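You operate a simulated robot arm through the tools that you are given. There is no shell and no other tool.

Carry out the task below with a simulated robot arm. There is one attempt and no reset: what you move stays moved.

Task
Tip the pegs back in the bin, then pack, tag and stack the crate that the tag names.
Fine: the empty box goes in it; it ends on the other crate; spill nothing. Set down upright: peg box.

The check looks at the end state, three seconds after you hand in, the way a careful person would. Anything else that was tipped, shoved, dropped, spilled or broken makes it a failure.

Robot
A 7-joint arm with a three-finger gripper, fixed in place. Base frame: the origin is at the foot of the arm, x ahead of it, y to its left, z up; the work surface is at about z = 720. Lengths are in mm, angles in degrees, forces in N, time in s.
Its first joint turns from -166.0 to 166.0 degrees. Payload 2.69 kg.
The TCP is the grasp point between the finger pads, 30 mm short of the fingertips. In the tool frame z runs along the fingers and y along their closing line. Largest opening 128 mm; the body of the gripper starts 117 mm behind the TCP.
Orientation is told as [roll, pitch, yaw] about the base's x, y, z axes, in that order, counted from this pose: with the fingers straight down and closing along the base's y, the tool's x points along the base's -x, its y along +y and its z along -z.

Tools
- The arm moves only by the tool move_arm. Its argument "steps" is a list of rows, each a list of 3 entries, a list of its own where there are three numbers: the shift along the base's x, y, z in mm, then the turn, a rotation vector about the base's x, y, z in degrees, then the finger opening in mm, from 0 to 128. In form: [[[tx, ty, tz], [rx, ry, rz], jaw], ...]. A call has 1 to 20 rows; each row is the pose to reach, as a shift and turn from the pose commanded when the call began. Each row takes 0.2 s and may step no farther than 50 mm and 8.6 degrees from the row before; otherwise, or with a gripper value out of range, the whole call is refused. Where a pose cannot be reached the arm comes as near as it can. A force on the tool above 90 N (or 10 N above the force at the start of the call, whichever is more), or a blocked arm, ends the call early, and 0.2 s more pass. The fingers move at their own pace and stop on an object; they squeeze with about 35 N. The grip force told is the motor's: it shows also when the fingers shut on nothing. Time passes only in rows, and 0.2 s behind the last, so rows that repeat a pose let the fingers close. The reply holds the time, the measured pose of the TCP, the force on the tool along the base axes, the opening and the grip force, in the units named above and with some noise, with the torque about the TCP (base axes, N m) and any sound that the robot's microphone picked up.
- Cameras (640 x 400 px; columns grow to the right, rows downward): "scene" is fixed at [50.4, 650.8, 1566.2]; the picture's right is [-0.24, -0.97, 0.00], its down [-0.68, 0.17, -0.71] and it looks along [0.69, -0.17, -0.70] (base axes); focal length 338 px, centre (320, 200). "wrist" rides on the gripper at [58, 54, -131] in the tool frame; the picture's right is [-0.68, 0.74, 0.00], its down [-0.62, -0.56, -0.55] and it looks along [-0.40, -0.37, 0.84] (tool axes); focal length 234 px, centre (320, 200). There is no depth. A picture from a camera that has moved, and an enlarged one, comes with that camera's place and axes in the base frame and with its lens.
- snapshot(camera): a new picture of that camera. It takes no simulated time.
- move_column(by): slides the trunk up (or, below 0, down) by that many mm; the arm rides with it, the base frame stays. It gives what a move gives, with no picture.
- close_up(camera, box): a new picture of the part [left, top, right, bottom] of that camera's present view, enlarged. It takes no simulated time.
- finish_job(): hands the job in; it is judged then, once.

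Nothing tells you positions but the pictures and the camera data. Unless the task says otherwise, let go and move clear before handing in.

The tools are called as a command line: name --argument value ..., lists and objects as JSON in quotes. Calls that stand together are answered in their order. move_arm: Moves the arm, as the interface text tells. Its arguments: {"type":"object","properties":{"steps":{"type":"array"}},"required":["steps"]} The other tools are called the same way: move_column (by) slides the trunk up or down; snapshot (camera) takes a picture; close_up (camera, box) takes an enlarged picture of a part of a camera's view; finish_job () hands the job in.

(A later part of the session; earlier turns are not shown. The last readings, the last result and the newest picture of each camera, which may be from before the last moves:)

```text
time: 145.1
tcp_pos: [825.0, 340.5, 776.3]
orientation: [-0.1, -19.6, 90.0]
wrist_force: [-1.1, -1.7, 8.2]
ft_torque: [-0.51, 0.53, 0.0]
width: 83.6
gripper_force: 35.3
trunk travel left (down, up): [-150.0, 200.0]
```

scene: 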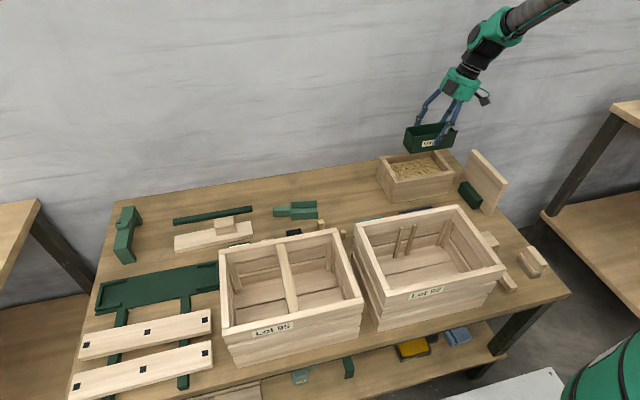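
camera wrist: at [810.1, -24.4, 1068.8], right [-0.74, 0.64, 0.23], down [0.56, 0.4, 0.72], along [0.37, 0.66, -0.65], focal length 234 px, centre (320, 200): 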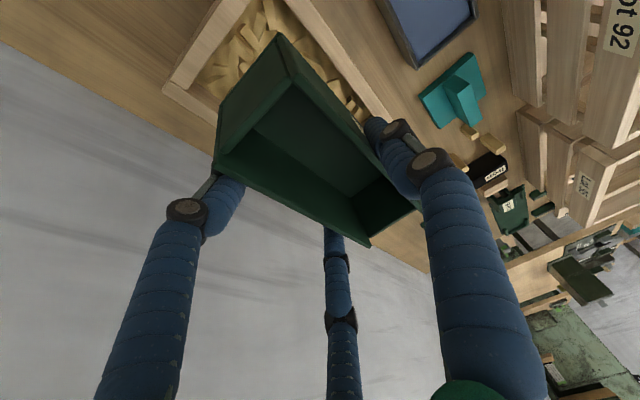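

Contact with the table. I'll release and withdraw straight up.

move_arm --steps '[[[0, 0, 1], [0, 0, 0], 84], [[0, 0, 1], [0, 0, 0], 95], [[0, 0, 1], [0, 0, 0], 110], [[0, 0, 1], [0, 0, 0], 127], [[0, 0, 1], [0, 0, 0], 127], [[0, 0, 20], [0, 0, 0], 127], [[0, 0, 50], [0, 0, 0], 127], [[0, 0, 90], [0, 0, 0], 127], [[0, 0, 130], [0, 0, 0], 127]]'

close_up --camera "scene" --box '[260, 140, 420, 240]'

move_arm --steps '[[[0, 4, 5], [-7, 0, 0], 127], [[0, 8, 10], [-14, 0, 0], 127], [[0, 9, 15], [-19.6, 0, 0], 127]]'

snapshot --camera "wrist"

close_up --camera "wrist" --box '[270, 20, 400, 170]'

```text
time: 147.1
tcp_pos: [824.5, 339.1, 902.9]
orientation: [0.0, -19.5, 89.9]
wrist_force: [-0.4, 0.4, -0.9]
ft_torque: [0.09, 0.03, 0.01]
width: 127.4
gripper_force: 0.0
trunk travel left (down, up): [-150.0, 200.0]
```

```text
4.00 times, centred on (340, 190) of scene
camera zoom: at [50.4, 650.8, 1566.2], right [-0.24, -0.97, 0.0], down [-0.68, 0.17, -0.71], along [0.69, -0.17, -0.7], focal length 1352 px, centre (240, 240)
```

zoom: 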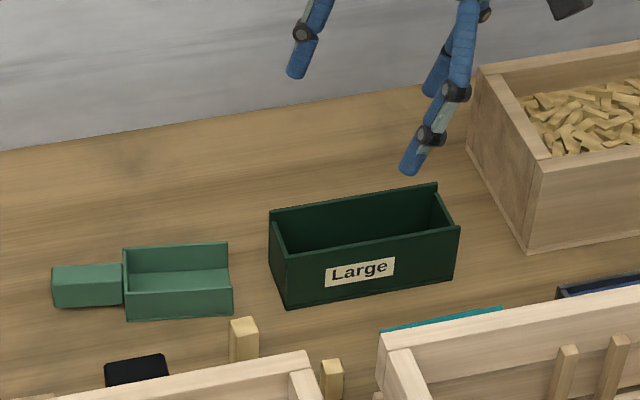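

```text
time: 147.9
tcp_pos: [825.7, 350.0, 918.1]
orientation: [-0.1, 0.1, 89.8]
wrist_force: [-0.1, 1.0, 0.0]
ft_torque: [-0.03, 0.0, -0.01]
width: 126.9
gripper_force: 0.1
trunk travel left (down, up): [-150.0, 200.0]
```

```text
taken
camera wrist: at [771.8, 291.7, 1049.2], right [-0.74, 0.68, 0.0], down [0.57, 0.62, 0.55], along [0.37, 0.4, -0.84], focal length 234 px, centre (320, 200)
```

wrist: 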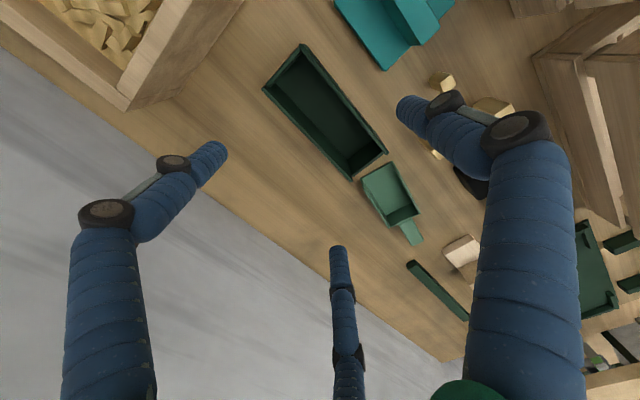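

```text
2.67 times, centred on (335, 95) of wrist
camera zoom: at [771.8, 291.7, 1049.2], right [-0.74, 0.68, 0.0], down [0.57, 0.62, 0.55], along [0.37, 0.4, -0.84], focal length 624 px, centre (280, 480)
```

zoom: 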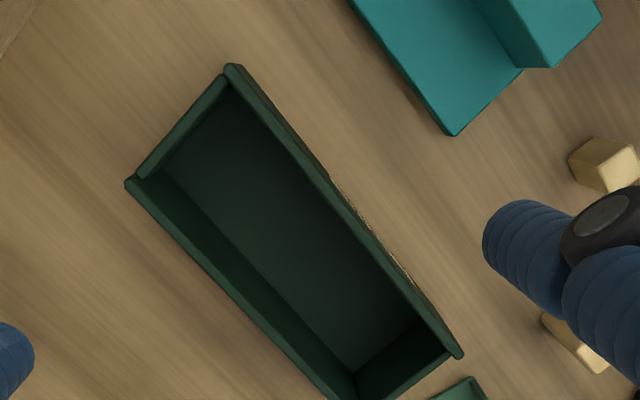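

The empty box stands upright. Before packing, I'll look down into crate 95 to measure its inside accurately.

move_arm --steps '[[[-30, 20, 30], [0, 0, 0], 127], [[-65, 40, 55], [0, 0, 0], 127], [[-100, 60, 80], [0, 0, 0], 127], [[-140, 80, 100], [0, 0, 0], 127], [[-180, 95, 120], [0, 0, 0], 127], [[-220, 105, 140], [0, 0, 0], 127], [[-262, 112, 160], [0, 0, 0], 127], [[-305, 118, 175], [0, 0, 0], 127], [[-345, 118, 185], [0, 0, 0], 127]]'

snapshot --camera "wrist"

```text
time: 149.9
tcp_pos: [480.5, 467.4, 1105.5]
orientation: [-0.2, 0.0, 90.0]
wrist_force: [0.6, 1.3, -0.7]
ft_torque: [-0.06, 0.03, 0.0]
width: 127.0
gripper_force: 0.0
trunk travel left (down, up): [-150.0, 200.0]
```

```text
taken
camera wrist: at [426.7, 408.5, 1236.6], right [-0.74, 0.68, 0.0], down [0.57, 0.62, 0.55], along [0.37, 0.4, -0.84], focal length 234 px, centre (320, 200)
```

wrist: 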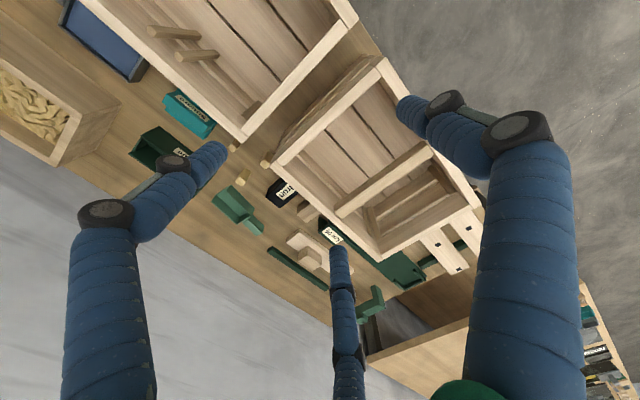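

close_up --camera "wrist" --box '[260, 45, 450, 225]'

close_up --camera "wrist" --box '[260, 120, 370, 230]'

close_up --camera "wrist" --box '[340, 50, 450, 160]'

```text
2.22 times, centred on (355, 135) of wrist
camera zoom: at [426.7, 408.5, 1236.6], right [-0.74, 0.68, 0.0], down [0.57, 0.62, 0.55], along [0.37, 0.4, -0.84], focal length 520 px, centre (242, 344)
```

zoom: 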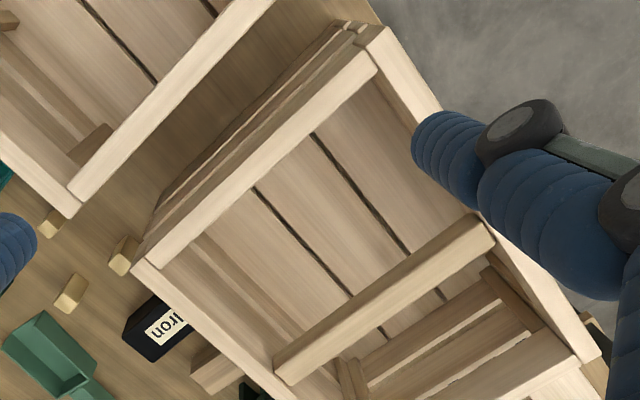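

```text
3.64 times, centred on (315, 175) of wrist
camera zoom: at [426.7, 408.5, 1236.6], right [-0.74, 0.68, 0.0], down [0.57, 0.62, 0.55], along [0.37, 0.4, -0.84], focal length 852 px, centre (338, 291)
```

zoom: 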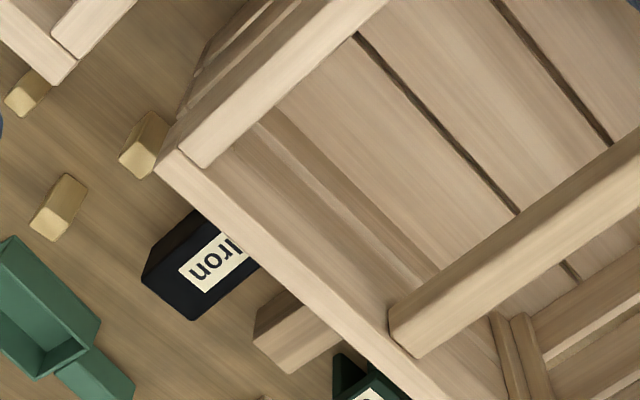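

```text
3.64 times, centred on (395, 105) of wrist
camera zoom: at [426.7, 408.5, 1236.6], right [-0.74, 0.68, 0.0], down [0.57, 0.62, 0.55], along [0.37, 0.4, -0.84], focal length 852 px, centre (47, 546)
```

zoom: 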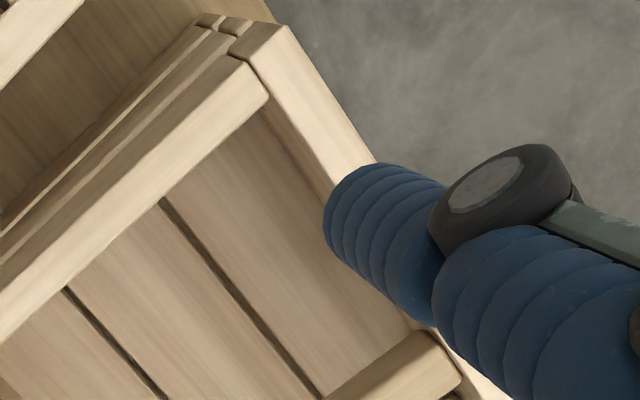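

Key finding: the crates' rims are at about z≈900 (not 920), and the bar centre is y≈621. There's room for the box in the −y compartment. Now back to grasp the empty box vertically.

move_arm --steps '[[[40, 0, -10], [0, 0, 0], 127], [[83, -6, -25], [0, 0, 0], 127], [[125, -12, -45], [0, 0, 0], 127], [[165, -22, -65], [0, 0, 0], 127], [[205, -36, -85], [0, 0, 0], 127], [[243, -56, -105], [0, 0, 0], 127], [[278, -78, -125], [0, 0, 0], 127], [[312, -100, -150], [0, 0, 0], 127], [[343, -118, -185], [0, 0, 0], 127]]'

move_arm --steps '[[[0, 0, -40], [0, 0, 0], 127], [[0, 0, -75], [0, 0, 0], 127], [[0, 0, -100], [0, 0, 0], 127]]'

close_up --camera "scene" --box '[310, 150, 420, 230]'

snapshot --camera "wrist"

```text
time: 151.9
tcp_pos: [825.1, 350.7, 920.4]
orientation: [-0.1, 0.0, 90.0]
wrist_force: [-0.2, -0.2, 0.6]
ft_torque: [-0.02, -0.02, -0.04]
width: 127.1
gripper_force: 0.0
trunk travel left (down, up): [-150.0, 200.0]
```

```text
time: 152.7
tcp_pos: [825.3, 353.5, 818.3]
orientation: [-0.1, 0.0, 89.9]
wrist_force: [-0.2, 0.3, 0.0]
ft_torque: [0.01, 0.03, -0.05]
width: 127.0
gripper_force: 0.1
trunk travel left (down, up): [-150.0, 200.0]
```

```text
5.00 times, centred on (365, 190) of scene
camera zoom: at [50.4, 650.8, 1566.2], right [-0.24, -0.97, 0.0], down [-0.68, 0.17, -0.71], along [0.69, -0.17, -0.7], focal length 1690 px, centre (95, 250)
```

zoom: 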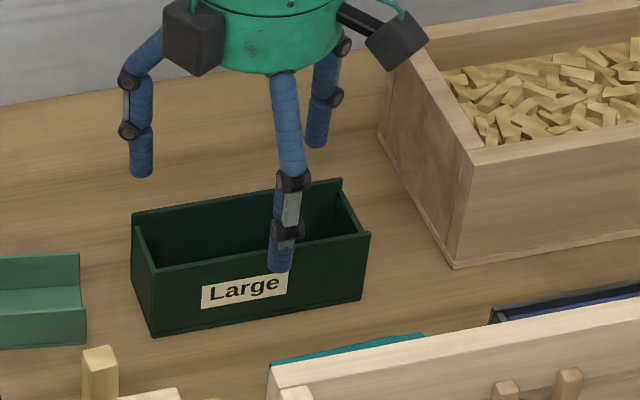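

```text
taken
camera wrist: at [771.5, 294.6, 949.2], right [-0.74, 0.68, 0.0], down [0.57, 0.62, 0.55], along [0.37, 0.4, -0.84], focal length 234 px, centre (320, 200)
```

wrist: 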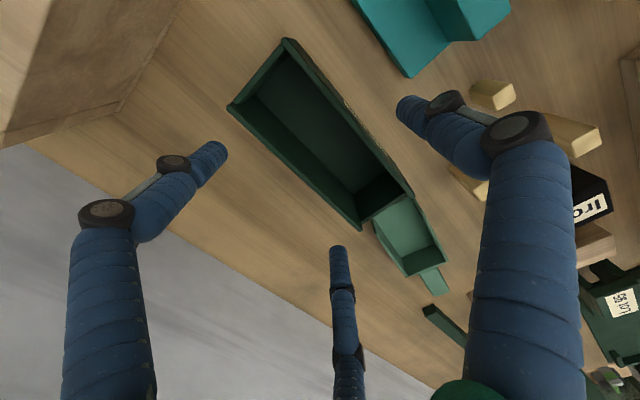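

move_arm --steps '[[[0, -3, -18], [0, 0, 0], 127], [[0, -3, -33], [0, 0, 0], 127], [[0, -3, -33], [0, 0, 0], 105], [[0, -3, -33], [0, 0, 0], 90], [[0, -3, -33], [0, 0, 0], 70], [[0, -3, -33], [0, 0, 0], 40], [[0, -3, -33], [0, 0, 0], 40]]'

move_arm --steps '[[[0, 0, 10], [0, 0, 0], 40], [[0, 0, 30], [0, 0, 0], 40], [[0, 0, 60], [0, 0, 0], 40]]'

close_up --camera "scene" --box '[310, 130, 420, 210]'

snapshot --camera "wrist"

```text
time: 154.3
tcp_pos: [824.3, 346.2, 785.9]
orientation: [-0.1, -0.1, 90.0]
wrist_force: [-1.1, 0.0, -0.5]
ft_torque: [-0.03, 0.04, -0.02]
width: 83.9
gripper_force: 34.8
trunk travel left (down, up): [-150.0, 200.0]
```

```text
time: 155.1
tcp_pos: [823.3, 346.7, 846.9]
orientation: [0.0, 0.0, 89.9]
wrist_force: [-0.8, 0.6, -2.1]
ft_torque: [0.02, -0.01, 0.0]
width: 83.7
gripper_force: 35.0
trunk travel left (down, up): [-150.0, 200.0]
```

```text
5.00 times, centred on (365, 170) of scene
camera zoom: at [50.4, 650.8, 1566.2], right [-0.24, -0.97, 0.0], down [-0.68, 0.17, -0.71], along [0.69, -0.17, -0.7], focal length 1690 px, centre (95, 350)
```

zoom: 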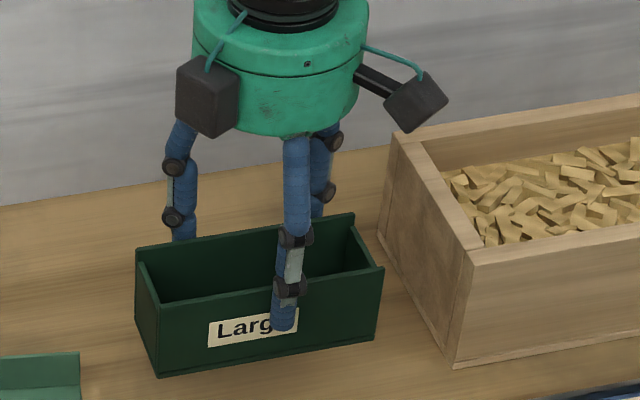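

```text
taken
camera wrist: at [769.1, 288.1, 977.3], right [-0.74, 0.68, 0.0], down [0.57, 0.62, 0.55], along [0.37, 0.4, -0.84], focal length 234 px, centre (320, 200)
```

wrist: 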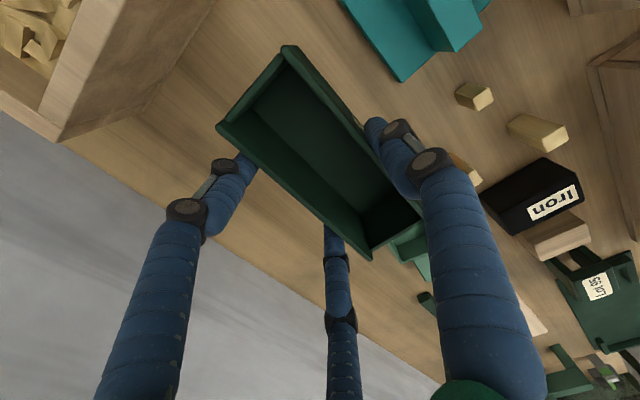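

move_arm --steps '[[[0, 0, 48], [0, 0, 0], 40], [[0, 0, 96], [0, 0, 0], 40], [[0, 0, 150], [0, 0, 0], 40]]'

move_arm --steps '[[[-31, 17, 10], [0, 0, -8.2], 40], [[-62, 34, 15], [0, 0, -16.4], 40], [[-93, 51, 15], [0, 0, -24.6], 40], [[-124, 68, 15], [0, 0, -32.8], 40], [[-155, 86, 15], [0, 0, -41], 40], [[-186, 103, 15], [0, 0, -49.2], 40], [[-217, 120, 15], [0, 0, -57.4], 40], [[-249, 137, 15], [0, 0, -65.6], 40], [[-281, 154, 15], [0, 0, -73.8], 40], [[-313, 172, 15], [0, 0, -82], 40], [[-345, 190, 15], [0, 0, -90], 40]]'

snapshot --camera "scene"

snapshot --camera "wrist"

```text
refused: row 3 steps farther than a row can; nothing moved
```

```text
time: 157.5
tcp_pos: [489.7, 519.0, 856.3]
orientation: [-1.0, 0.5, 1.9]
wrist_force: [9.4, -22.8, 2.1]
ft_torque: [-0.13, -0.18, -0.21]
width: 83.6
gripper_force: 34.6
trunk travel left (down, up): [-150.0, 200.0]
stopped in row 11: the force on the tool passed its limit at 121 N (the readings are from after the stop); the commanded pose is now the measured one
```

```text
taken
```

scene: 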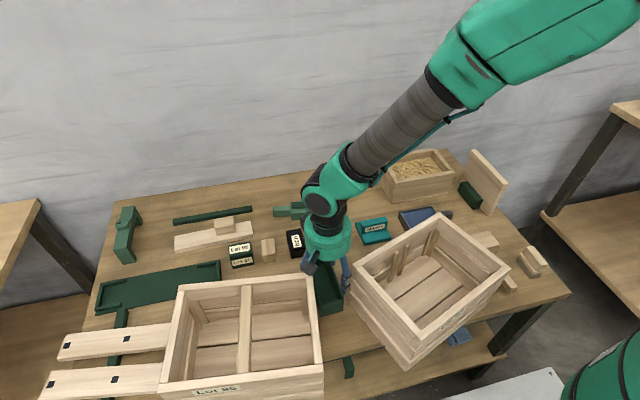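

```text
taken
camera wrist: at [430.5, 573.4, 986.7], right [0.65, 0.76, -0.02], down [0.64, -0.53, 0.55], along [0.41, -0.37, -0.83], focal length 234 px, centre (320, 200)
```

wrist: 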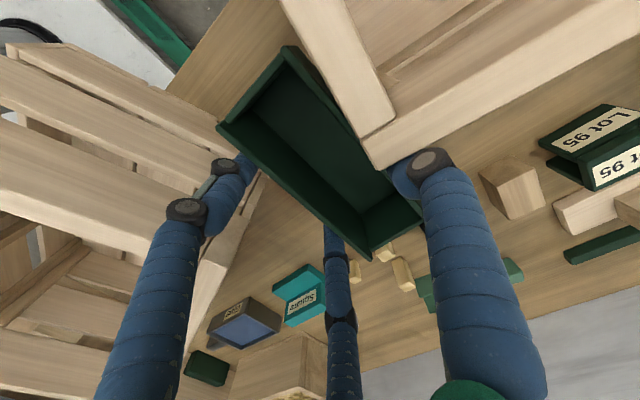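

A refused lift followed by the traverse drove the held box between the crates and pushed both. I should not have chained those calls. First, straight up and clear, in a single checked call.

move_arm --steps '[[[0, 0, 10], [0, 0, 0], 40], [[0, 0, 25], [0, 0, 0], 40], [[0, 0, 45], [0, 0, 0], 40], [[0, 0, 70], [0, 0, 0], 40], [[0, 0, 100], [0, 0, 0], 40], [[0, 0, 140], [0, 0, 0], 40]]'

snapshot --camera "scene"

snapshot --camera "wrist"

```text
time: 158.9
tcp_pos: [489.9, 522.7, 997.8]
orientation: [-0.9, 0.5, 2.1]
wrist_force: [-0.3, 0.4, -2.9]
ft_torque: [-0.04, 0.02, -0.03]
width: 83.3
gripper_force: 35.2
trunk travel left (down, up): [-150.0, 200.0]
```

```text
taken
```

scene: 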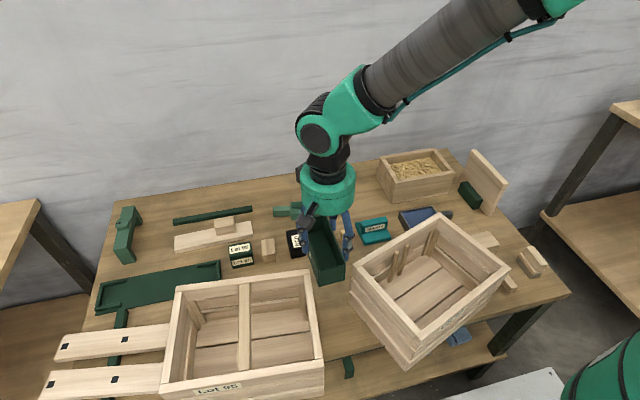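

```text
taken
camera wrist: at [429.4, 576.4, 1127.8], right [0.65, 0.76, -0.02], down [0.64, -0.53, 0.55], along [0.41, -0.37, -0.83], focal length 234 px, centre (320, 200)
```

wrist: 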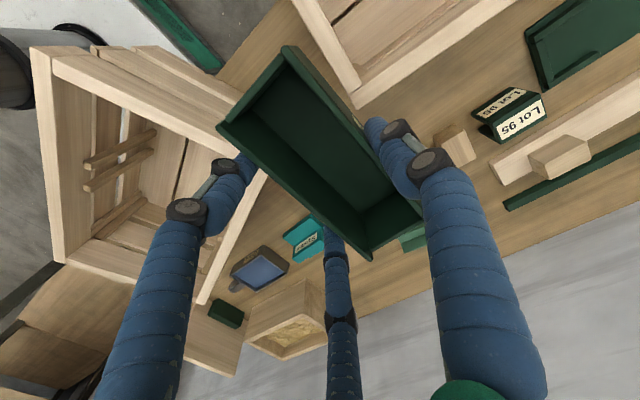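

Crate 95 has slid left and forward with the planks next to it, and crate 92 has turned about 23°; neither fell, and the tag didn't move. I'll set the box back at its original spot first, then restore each item.

move_arm --steps '[[[30, -16, 10], [0, 0, 8], 40], [[60, -32, 15], [0, 0, 16], 40], [[90, -48, 15], [0, 0, 24], 40], [[120, -64, 15], [0, 0, 32], 40], [[150, -80, 15], [0, 0, 40], 40], [[180, -96, 15], [0, 0, 48], 40], [[210, -112, 15], [0, 0, 56], 40], [[240, -128, 15], [0, 0, 64], 40], [[270, -144, 15], [0, 0, 72], 40], [[300, -160, 15], [0, 0, 80], 40], [[334, -176, 15], [0, 0, 87.9], 40]]'

snapshot --camera "wrist"

```text
time: 161.3
tcp_pos: [822.5, 347.1, 1010.5]
orientation: [-0.8, 0.4, 90.1]
wrist_force: [-0.4, -0.2, -2.1]
ft_torque: [-0.05, -0.07, 0.01]
width: 83.7
gripper_force: 35.2
trunk travel left (down, up): [-150.0, 200.0]
```

```text
taken
camera wrist: at [766.4, 289.6, 1140.9], right [-0.74, 0.68, -0.02], down [0.56, 0.62, 0.55], along [0.38, 0.4, -0.83], focal length 234 px, centre (320, 200)
```

wrist: 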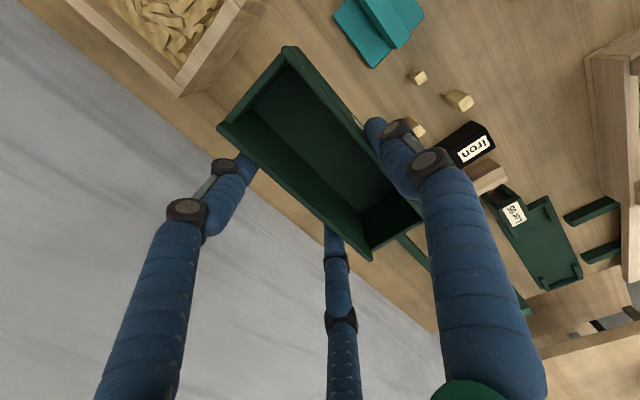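

move_arm --steps '[[[0, 0, -45], [0.4, 0.8, 0], 40], [[0, 0, -90], [0.4, 0.8, 0], 40], [[0, 0, -135], [0.4, 0.8, 0], 40], [[0, 0, -180], [0.4, 0.8, 0], 40], [[0, 0, -210], [0.4, 0.8, 0], 40]]'

close_up --camera "scene" --box '[260, 140, 420, 240]'

```text
time: 162.5
tcp_pos: [822.8, 346.3, 801.6]
orientation: [-0.1, -0.1, 90.0]
wrist_force: [1.3, 0.1, -1.4]
ft_torque: [0.01, 0.0, 0.0]
width: 83.5
gripper_force: 35.2
trunk travel left (down, up): [-150.0, 200.0]
```

```text
4.00 times, centred on (340, 190) of scene
camera zoom: at [50.4, 650.8, 1566.2], right [-0.24, -0.97, 0.0], down [-0.68, 0.17, -0.71], along [0.69, -0.17, -0.7], focal length 1352 px, centre (240, 240)
```

zoom: 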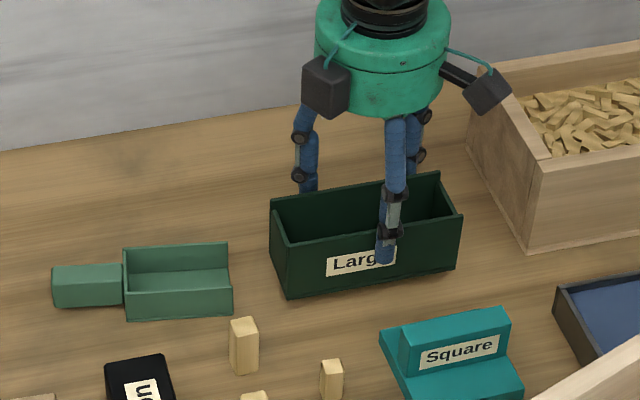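

move_arm --steps '[[[0, 0, -6], [0, 0, 0], 40], [[0, 0, -12], [0, 0, 0], 40], [[0, 0, -15], [0, 0, 0], 40]]'

```text
time: 163.3
tcp_pos: [823.6, 347.4, 786.0]
orientation: [-0.1, 0.1, 90.0]
wrist_force: [1.4, 0.9, -1.3]
ft_torque: [0.07, -0.02, 0.0]
width: 83.7
gripper_force: 34.9
trunk travel left (down, up): [-150.0, 200.0]
```

move_arm --steps '[[[0, 0, -2], [0, 0, 0], 40], [[0, 0, -3.5], [0, 0, 0], 40]]'

```text
time: 163.9
tcp_pos: [823.2, 346.0, 786.0]
orientation: [-0.2, -0.1, 90.0]
wrist_force: [-5.6, -4.0, 23.4]
ft_torque: [-0.75, 1.4, 0.11]
width: 83.6
gripper_force: 35.3
trunk travel left (down, up): [-150.0, 200.0]
```

The box is on the table. I release it and rise.

move_arm --steps '[[[0, 0, 2.5], [0, 0, 0], 60], [[0, 0, 2.5], [0, 0, 0], 95], [[0, 0, 2.5], [0, 0, 0], 115], [[0, 0, 2.5], [0, 0, 0], 127], [[0, 0, 30], [0, 0, 0], 127], [[0, 0, 70], [0, 0, 0], 127], [[0, 0, 115], [0, 0, 0], 127], [[0, 0, 160], [0, 0, 0], 127], [[0, 0, 205], [0, 0, 0], 127], [[0, 0, 250], [0, 0, 0], 127]]'

snapshot --camera "scene"

close_up --camera "scene" --box '[20, 240, 340, 440]'

close_up --camera "scene" --box '[330, 190, 530, 380]'

```text
time: 166.1
tcp_pos: [823.4, 347.0, 1033.9]
orientation: [0.0, 0.1, 90.0]
wrist_force: [-0.5, 0.8, 0.2]
ft_torque: [0.02, 0.02, -0.03]
width: 127.2
gripper_force: 0.1
trunk travel left (down, up): [-150.0, 200.0]
```

```text
taken
```

scene: 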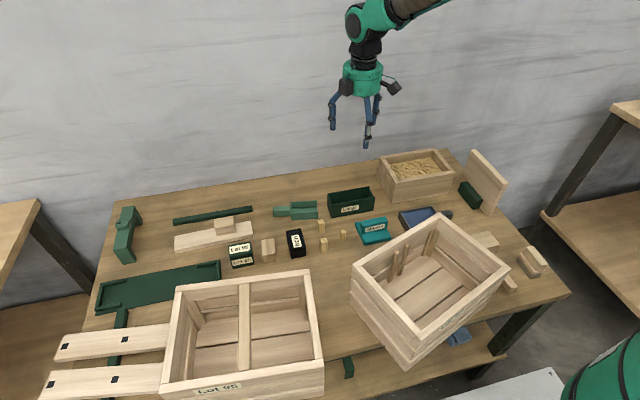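

```text
refused: 440 is not a number from 0 to 400
```

```text
2.11 times, centred on (430, 285) of scene
camera zoom: at [50.4, 650.8, 1566.2], right [-0.24, -0.97, 0.0], down [-0.68, 0.17, -0.71], along [0.69, -0.17, -0.7], focal length 712 px, centre (88, 21)
```

zoom: 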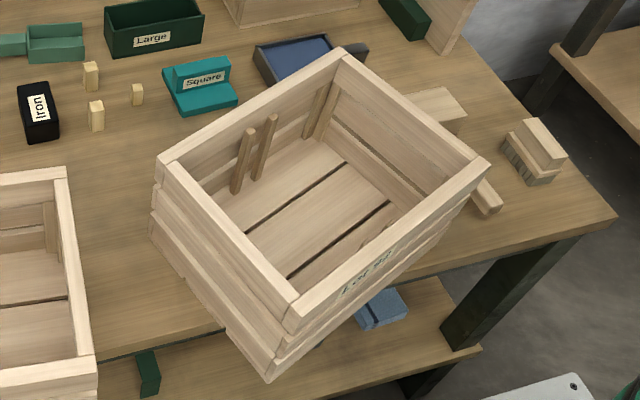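

close_up --camera "scene" --box '[20, 380, 340, 400]'

close_up --camera "scene" --box '[30, 300, 190, 400]'

```text
2.00 times, centred on (180, 390) of scene
camera zoom: at [50.4, 650.8, 1566.2], right [-0.24, -0.97, 0.0], down [-0.68, 0.17, -0.71], along [0.69, -0.17, -0.7], focal length 676 px, centre (600, -180)
```

zoom: 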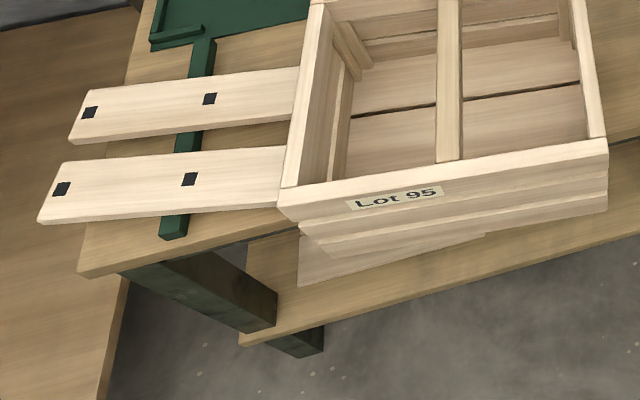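

```text
4.00 times, centred on (110, 350) of scene
camera zoom: at [50.4, 650.8, 1566.2], right [-0.24, -0.97, 0.0], down [-0.68, 0.17, -0.71], along [0.69, -0.17, -0.7], focal length 1352 px, centre (1160, -400)
```

zoom: 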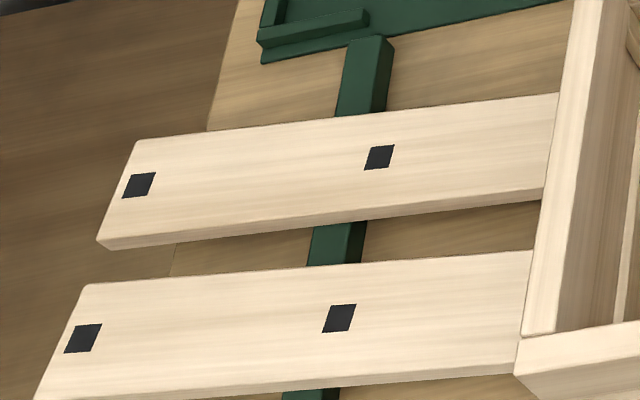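

move_arm --steps '[[[-42, -10, 20], [0, 0, 0], 127], [[-84, -20, 40], [0, 0, 0], 127], [[-126, -30, 60], [0, 0, 0], 127], [[-168, -40, 80], [0, 0, 0], 127], [[-210, -50, 90], [0, 0, 0], 127], [[-252, -60, 90], [0, 0, 0], 127], [[-295, -70, 90], [0, 0, 0], 127], [[-338, -80, 90], [0, 0, 0], 127], [[-380, -90, 90], [0, 0, 0], 127], [[-423, -97, 90], [0, 0, 0], 127]]'

snapshot --camera "wrist"

close_up --camera "wrist" --box '[170, 0, 490, 200]'

```text
time: 168.3
tcp_pos: [399.4, 250.1, 1122.8]
orientation: [0.0, -0.1, 89.9]
wrist_force: [0.6, 0.6, 0.0]
ft_torque: [0.01, 0.04, -0.01]
width: 126.9
gripper_force: 0.1
trunk travel left (down, up): [-150.0, 200.0]
```

```text
taken
camera wrist: at [345.6, 192.2, 1253.8], right [-0.74, 0.68, 0.0], down [0.57, 0.62, 0.55], along [0.37, 0.4, -0.84], focal length 234 px, centre (320, 200)
```

wrist: 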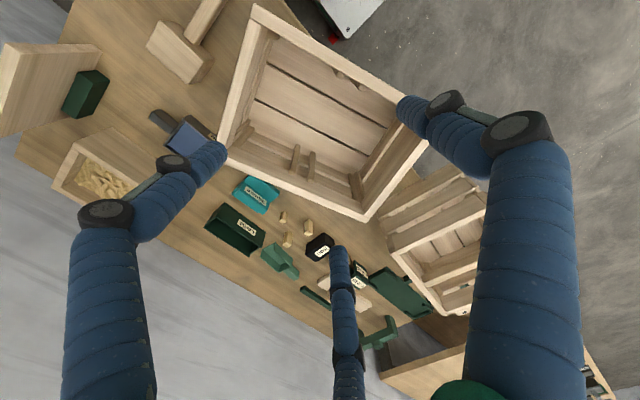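

```text
2.00 times, centred on (330, 100) of wrist
camera zoom: at [345.6, 192.2, 1253.8], right [-0.74, 0.68, 0.0], down [0.57, 0.62, 0.55], along [0.37, 0.4, -0.84], focal length 468 px, centre (300, 400)
```

zoom: 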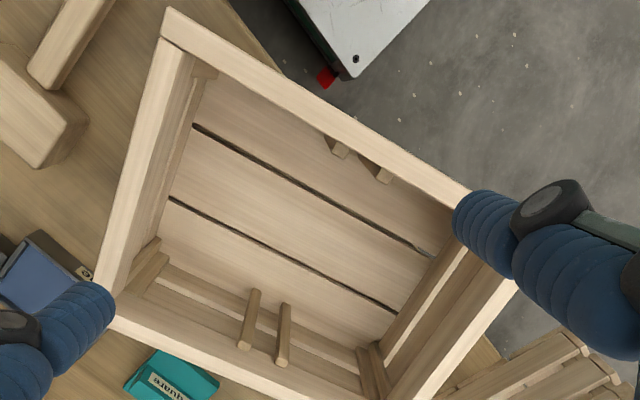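

move_arm --steps '[[[30, 15, -20], [0, 0, 5], 110], [[62, 30, -40], [0, 0, 10], 100], [[95, 45, -60], [0, 0, 16], 90], [[125, 60, -90], [0, 0, 21.5], 90], [[125, 60, -125], [0, 0, 21.5], 90]]'

snapshot --camera "wrist"

close_up --camera "scene" --box '[330, 190, 530, 380]'

```text
time: 169.5
tcp_pos: [524.0, 311.1, 997.6]
orientation: [-0.1, 0.0, 111.5]
wrist_force: [0.5, -0.4, -0.2]
ft_torque: [-0.03, 0.03, 0.02]
width: 89.7
gripper_force: 0.1
trunk travel left (down, up): [-150.0, 200.0]
```

```text
taken
camera wrist: at [495.5, 236.5, 1129.3], right [-0.93, 0.36, 0.0], down [0.3, 0.78, 0.55], along [0.2, 0.51, -0.84], focal length 234 px, centre (320, 200)
```

wrist: 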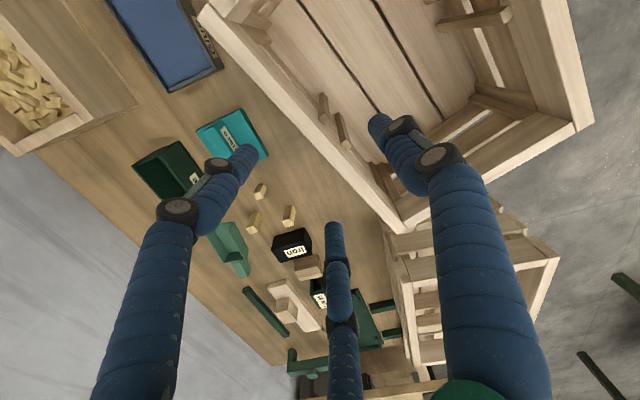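

```text
2.11 times, centred on (430, 285) of scene
camera zoom: at [50.4, 650.8, 1566.2], right [-0.24, -0.97, 0.0], down [-0.68, 0.17, -0.71], along [0.69, -0.17, -0.7], focal length 712 px, centre (88, 21)
```

zoom: 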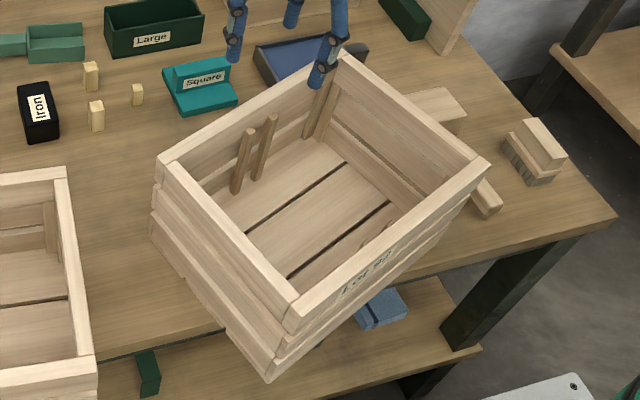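

move_arm --steps '[[[0, 0, -40], [0, 0, 0], 90], [[0, 0, -75], [0, 0, 0], 90]]'

snapshot --camera "wrist"

```text
time: 170.1
tcp_pos: [524.9, 308.0, 923.0]
orientation: [-0.1, 0.0, 111.5]
wrist_force: [0.0, -0.6, 0.3]
ft_torque: [-0.01, 0.02, 0.02]
width: 89.9
gripper_force: 0.0
trunk travel left (down, up): [-150.0, 200.0]
```

```text
taken
camera wrist: at [496.6, 234.2, 1055.1], right [-0.93, 0.36, 0.0], down [0.3, 0.78, 0.55], along [0.2, 0.51, -0.84], focal length 234 px, centre (320, 200)
```

wrist: 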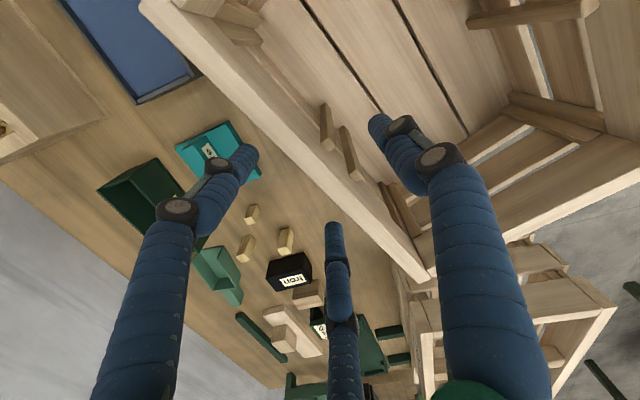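

move_arm --steps '[[[0, 0, -20], [0, 0, 0], 90], [[0, 0, -42], [0, 0, 0], 90]]'

snapshot --camera "wrist"

```text
time: 170.7
tcp_pos: [525.6, 309.8, 881.4]
orientation: [-0.1, 0.1, 111.5]
wrist_force: [-0.2, -0.2, 0.7]
ft_torque: [0.03, -0.03, -0.02]
width: 90.0
gripper_force: 0.0
trunk travel left (down, up): [-150.0, 200.0]
```

```text
taken
camera wrist: at [497.1, 236.2, 1012.3], right [-0.93, 0.36, 0.0], down [0.3, 0.78, 0.55], along [0.2, 0.51, -0.84], focal length 234 px, centre (320, 200)
```

wrist: 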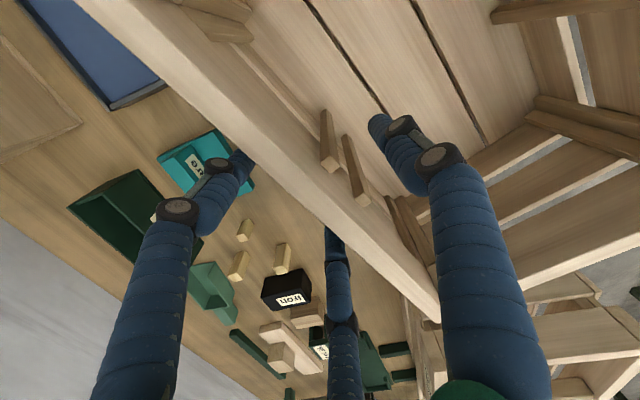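

Positioned over the wall as in the earlier successful grip. Closing now.

move_arm --steps '[[[0, 0, 0], [0, 0, 0], 70], [[0, 0, 0], [0, 0, 0], 50], [[0, 0, 0], [0, 0, 0], 30], [[0, 0, 0], [0, 0, 0], 0], [[0, 0, 0], [0, 0, 0], 0]]'

```text
time: 171.9
tcp_pos: [525.2, 311.2, 879.8]
orientation: [0.0, 0.0, 111.6]
wrist_force: [-0.8, 1.5, 0.3]
ft_torque: [-0.04, 0.13, -0.56]
width: 39.1
gripper_force: 34.8
trunk travel left (down, up): [-150.0, 200.0]
```

move_arm --steps '[[[0, 0, 8], [0, 0, 0], 0], [[0, 0, 20], [0, 0, 0], 0], [[0, 0, 40], [0, 0, 0], 0]]'

snapshot --camera "scene"

```text
time: 172.7
tcp_pos: [525.2, 309.9, 921.2]
orientation: [0.0, 0.1, 111.6]
wrist_force: [0.0, 0.2, -7.3]
ft_torque: [0.19, -0.74, 0.0]
width: 39.1
gripper_force: 35.0
trunk travel left (down, up): [-150.0, 200.0]
```

```text
taken
```

scene: 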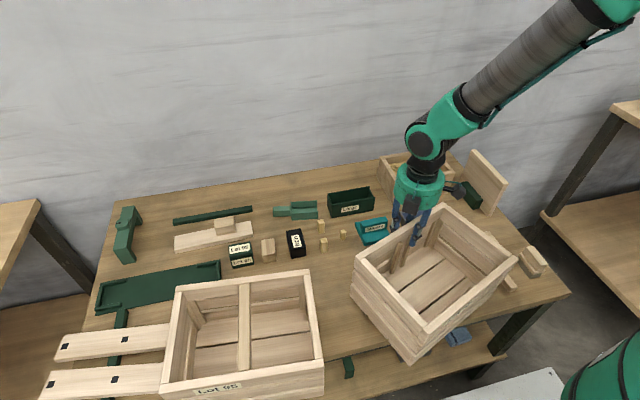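

move_arm --steps '[[[16, -14, 10], [0, 0, -5.4], 0], [[32, -27, 10], [0, 0, -10.8], 0], [[48, -41, 10], [0, 0, -16.2], 0], [[65, -54, 10], [0, 0, -21.6], 0], [[65, -54, 0], [0, 0, -21.6], 0]]'

close_up --camera "scene" --box '[350, 200, 510, 330]'

```text
time: 173.9
tcp_pos: [590.7, 255.7, 920.2]
orientation: [-0.1, 0.1, 89.8]
wrist_force: [0.2, -0.3, -8.2]
ft_torque: [-0.1, -0.8, 0.05]
width: 38.7
gripper_force: 34.9
trunk travel left (down, up): [-150.0, 200.0]
```

```text
3.08 times, centred on (430, 265) of scene
camera zoom: at [50.4, 650.8, 1566.2], right [-0.24, -0.97, 0.0], down [-0.68, 0.17, -0.71], along [0.69, -0.17, -0.7], focal length 1040 px, centre (-18, 0)
```

zoom: 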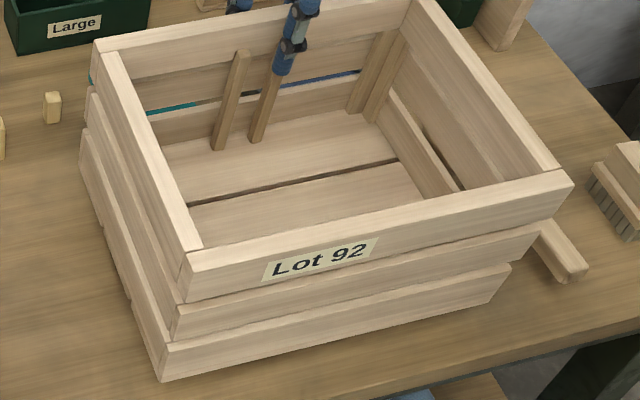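

move_arm --steps '[[[0, 0, -15], [0, 0, 0], 0], [[0, 0, -30], [0, 0, 0], 0], [[0, 0, -35], [0, 0, 0], 0]]'

close_up --camera "scene" --box '[350, 200, 510, 330]'

```text
time: 174.7
tcp_pos: [590.9, 256.3, 886.5]
orientation: [-0.1, -0.1, 89.9]
wrist_force: [2.2, -0.2, -1.4]
ft_torque: [0.24, 0.23, -0.02]
width: 38.9
gripper_force: 34.8
trunk travel left (down, up): [-150.0, 200.0]
```

```text
3.08 times, centred on (430, 265) of scene
camera zoom: at [50.4, 650.8, 1566.2], right [-0.24, -0.97, 0.0], down [-0.68, 0.17, -0.71], along [0.69, -0.17, -0.7], focal length 1040 px, centre (-18, 0)
```

zoom: 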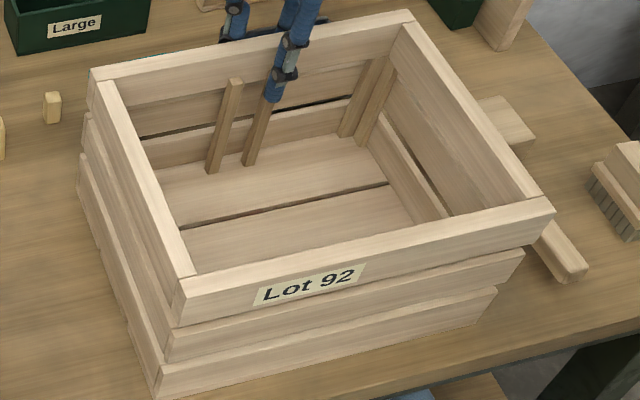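

move_arm --steps '[[[0, 0, -2], [0, 0, 0], 0], [[0, 0, -4], [0, 0, 0], 0]]'

```text
time: 175.3
tcp_pos: [590.1, 254.2, 882.0]
orientation: [-0.1, 0.0, 89.9]
wrist_force: [3.3, 0.3, -1.3]
ft_torque: [0.0, 0.15, -0.1]
width: 38.7
gripper_force: 34.8
trunk travel left (down, up): [-150.0, 200.0]
```

move_arm --steps '[[[0, 0, -2], [0, 0, 0], 0], [[0, 0, -3], [0, 0, 0], 0]]'

```text
time: 175.9
tcp_pos: [589.2, 256.1, 881.8]
orientation: [-0.2, 0.0, 89.9]
wrist_force: [1.5, -8.1, 25.0]
ft_torque: [-0.84, 0.41, -0.04]
width: 38.9
gripper_force: 35.4
trunk travel left (down, up): [-150.0, 200.0]
```

Crate 92 is down flat. Release and lift clear.

move_arm --steps '[[[0, 0, 2], [0, 0, 0], 20], [[0, 0, 2], [0, 0, 0], 50], [[0, 0, 2], [0, 0, 0], 75], [[0, 0, 2], [0, 0, 0], 90], [[0, 0, 25], [0, 0, 0], 90], [[0, 0, 65], [0, 0, 0], 90], [[0, 0, 110], [0, 0, 0], 90], [[0, 0, 155], [0, 0, 0], 90], [[0, 0, 200], [0, 0, 0], 90]]'

close_up --camera "scene" --box '[350, 200, 510, 330]'

snapshot --camera "scene"

```text
time: 177.9
tcp_pos: [587.7, 254.5, 1079.2]
orientation: [-0.2, 0.0, 90.1]
wrist_force: [-0.6, -1.1, -0.2]
ft_torque: [-0.01, 0.01, 0.02]
width: 90.0
gripper_force: 0.1
trunk travel left (down, up): [-150.0, 200.0]
```

```text
3.08 times, centred on (430, 265) of scene
camera zoom: at [50.4, 650.8, 1566.2], right [-0.24, -0.97, 0.0], down [-0.68, 0.17, -0.71], along [0.69, -0.17, -0.7], focal length 1040 px, centre (-18, 0)
```

zoom: 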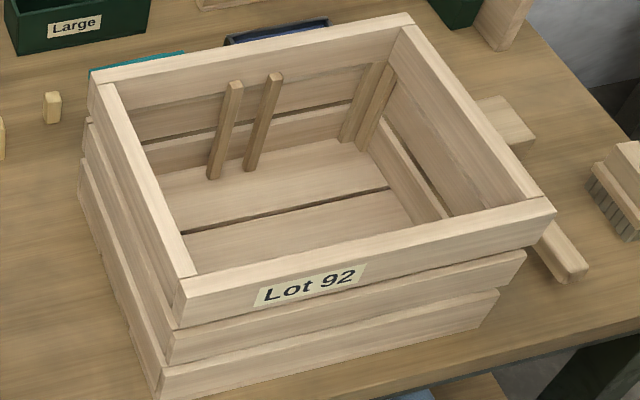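

```text
taken
```

scene: 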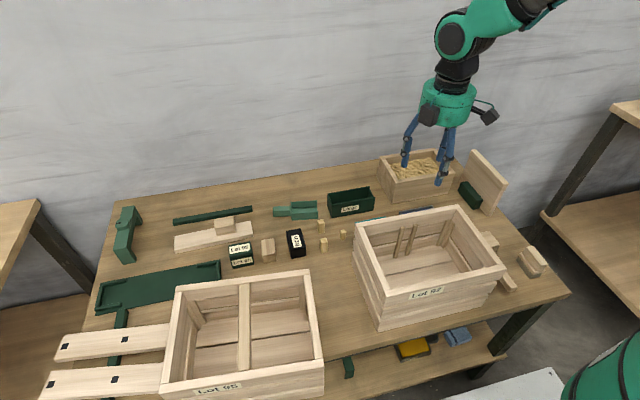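

Crate 92 is restored. Next I'll move over crate 95 to grip it by its bar and return it to its original place (off the planks).

move_arm --steps '[[[-15, 37, 0], [0, 0, -8], 110], [[-31, 74, 0], [0, 0, -16], 120], [[-47, 111, 0], [0, 0, -24], 120], [[-63, 148, 0], [0, 0, -32], 120], [[-79, 185, 0], [0, 0, -40], 120], [[-95, 222, 0], [0, 0, -48], 120], [[-111, 259, 0], [0, 0, -56], 120], [[-127, 296, 0], [0, 0, -64], 120], [[-143, 333, 0], [0, 0, -72], 120], [[-159, 370, 0], [0, 0, -80], 120], [[-175, 407, 0], [0, 0, -88], 120], [[-190, 445, 0], [0, 0, -95], 120]]'

snapshot --camera "wrist"

close_up --camera "wrist" --box '[150, 0, 500, 220]'

```text
time: 180.5
tcp_pos: [397.8, 700.7, 1078.3]
orientation: [-0.1, 0.1, -5.2]
wrist_force: [-0.1, -0.3, 0.2]
ft_torque: [0.04, -0.01, -0.01]
width: 120.0
gripper_force: 0.0
trunk travel left (down, up): [-150.0, 200.0]
```

```text
taken
camera wrist: at [343.7, 759.8, 1209.0], right [0.74, 0.67, 0.0], down [0.56, -0.62, 0.55], along [0.37, -0.41, -0.84], focal length 234 px, centre (320, 200)
```

wrist: 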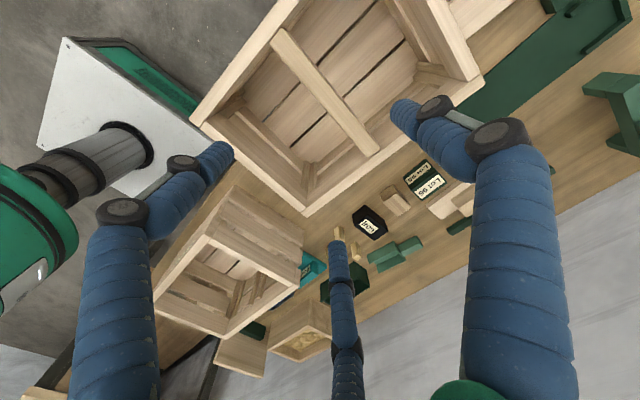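

```text
1.82 times, centred on (325, 110) of wrist
camera zoom: at [343.7, 759.8, 1209.0], right [0.74, 0.67, 0.0], down [0.56, -0.62, 0.55], along [0.37, -0.41, -0.84], focal length 426 px, centre (311, 364)
```

zoom: 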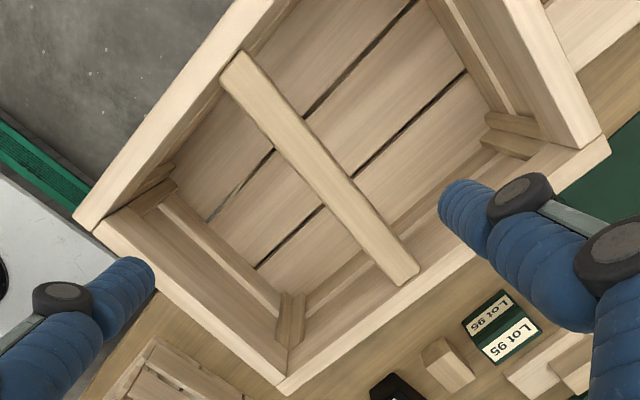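

move_arm --steps '[[[-4, 9, -40], [0, 0, -0.3], 85], [[-9, 19, -80], [0, 0, -0.3], 80], [[-9, 19, -120], [0, 0, -0.3], 80]]'

snapshot --camera "wrist"

close_up --camera "scene" --box '[150, 240, 340, 400]'

```text
time: 181.3
tcp_pos: [390.3, 720.8, 959.7]
orientation: [0.0, 0.0, -5.5]
wrist_force: [-0.5, 0.0, 0.0]
ft_torque: [-0.03, 0.01, -0.01]
width: 80.0
gripper_force: 0.0
trunk travel left (down, up): [-150.0, 200.0]
```

```text
taken
camera wrist: at [337.1, 779.3, 1090.8], right [0.74, 0.67, 0.0], down [0.56, -0.62, 0.55], along [0.37, -0.41, -0.84], focal length 234 px, centre (320, 200)
```

wrist: 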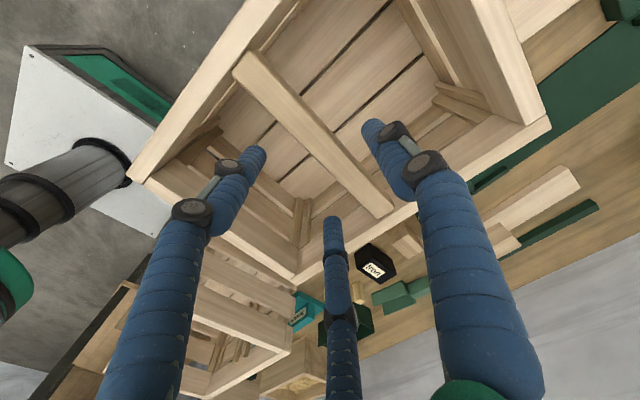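

```text
2.50 times, centred on (245, 320) of scene
camera zoom: at [50.4, 650.8, 1566.2], right [-0.24, -0.97, 0.0], down [-0.68, 0.17, -0.71], along [0.69, -0.17, -0.7], focal length 845 px, centre (508, -100)
```

zoom: 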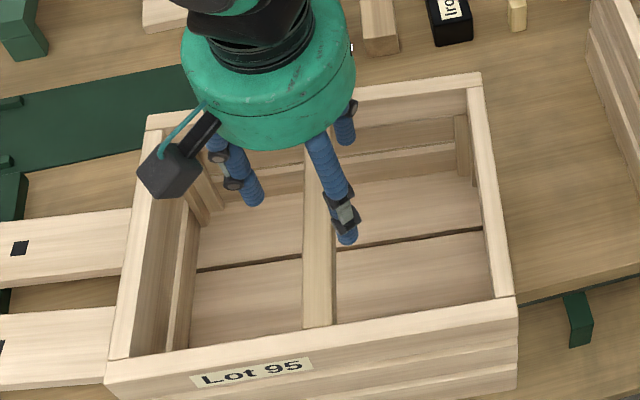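

move_arm --steps '[[[0, 0, -20], [0, 0, 0], 80], [[0, 0, -35], [0, 0, 0], 80], [[0, 0, -40], [0, 0, 0], 80]]'

snapshot --camera "wrist"

```text
time: 182.1
tcp_pos: [389.6, 720.1, 919.2]
orientation: [0.0, 0.1, -5.4]
wrist_force: [0.6, 0.6, -0.4]
ft_torque: [0.02, 0.02, 0.0]
width: 80.0
gripper_force: 0.2
trunk travel left (down, up): [-150.0, 200.0]
```

```text
taken
camera wrist: at [337.3, 779.1, 1050.6], right [0.74, 0.67, 0.0], down [0.56, -0.62, 0.55], along [0.37, -0.41, -0.84], focal length 234 px, centre (320, 200)
```

wrist: 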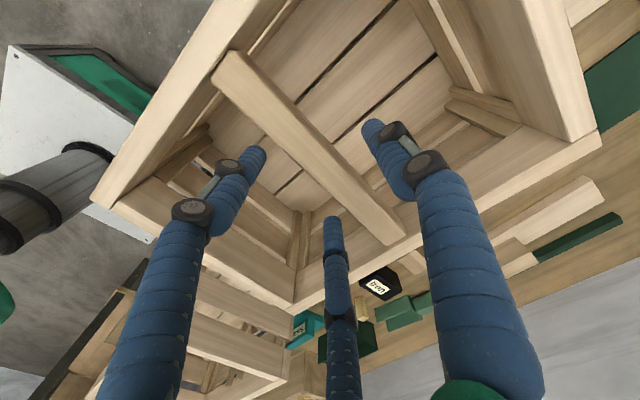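

Fingers straddle the bar cleanly. Down the rest of the way and close.

move_arm --steps '[[[0, 0, -12], [0, 0, 0], 80], [[0, 0, -23], [0, 0, 0], 80], [[0, 0, -23], [0, 0, 0], 60], [[0, 0, -23], [0, 0, 0], 40], [[0, 0, -23], [0, 0, 0], 0], [[0, 0, -23], [0, 0, 0], 0]]'

snapshot --camera "wrist"

```text
time: 183.5
tcp_pos: [388.8, 719.9, 897.3]
orientation: [-0.1, 0.1, -5.4]
wrist_force: [-5.3, -8.8, 1.8]
ft_torque: [-0.15, 0.41, 0.8]
width: 36.2
gripper_force: 35.2
trunk travel left (down, up): [-150.0, 200.0]
```

```text
taken
camera wrist: at [336.6, 778.9, 1028.1], right [0.74, 0.67, 0.0], down [0.56, -0.62, 0.55], along [0.37, -0.41, -0.84], focal length 234 px, centre (320, 200)
```

wrist: 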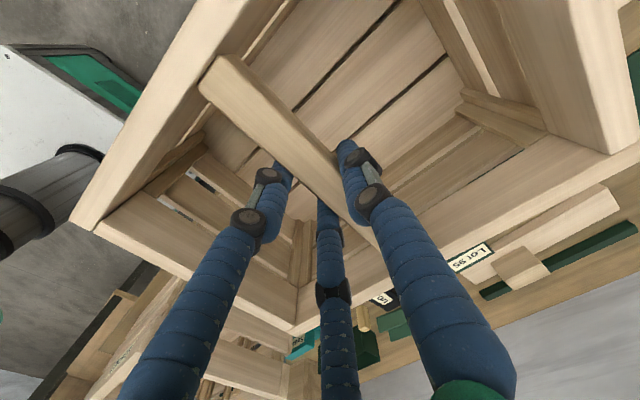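

move_arm --steps '[[[0, 0, 6], [0, 0, 0], 0], [[0, 0, 15], [0, 0, 0], 0], [[0, 0, 30], [0, 0, 0], 0]]'

snapshot --camera "scene"

```text
time: 184.3
tcp_pos: [392.8, 719.4, 926.6]
orientation: [-0.2, 0.0, -5.4]
wrist_force: [0.1, -0.7, -7.9]
ft_torque: [-0.07, 0.01, 0.02]
width: 35.9
gripper_force: 35.1
trunk travel left (down, up): [-150.0, 200.0]
```

```text
taken
```

scene: 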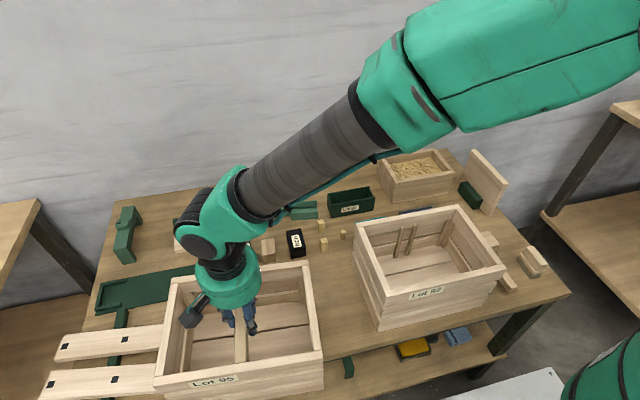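

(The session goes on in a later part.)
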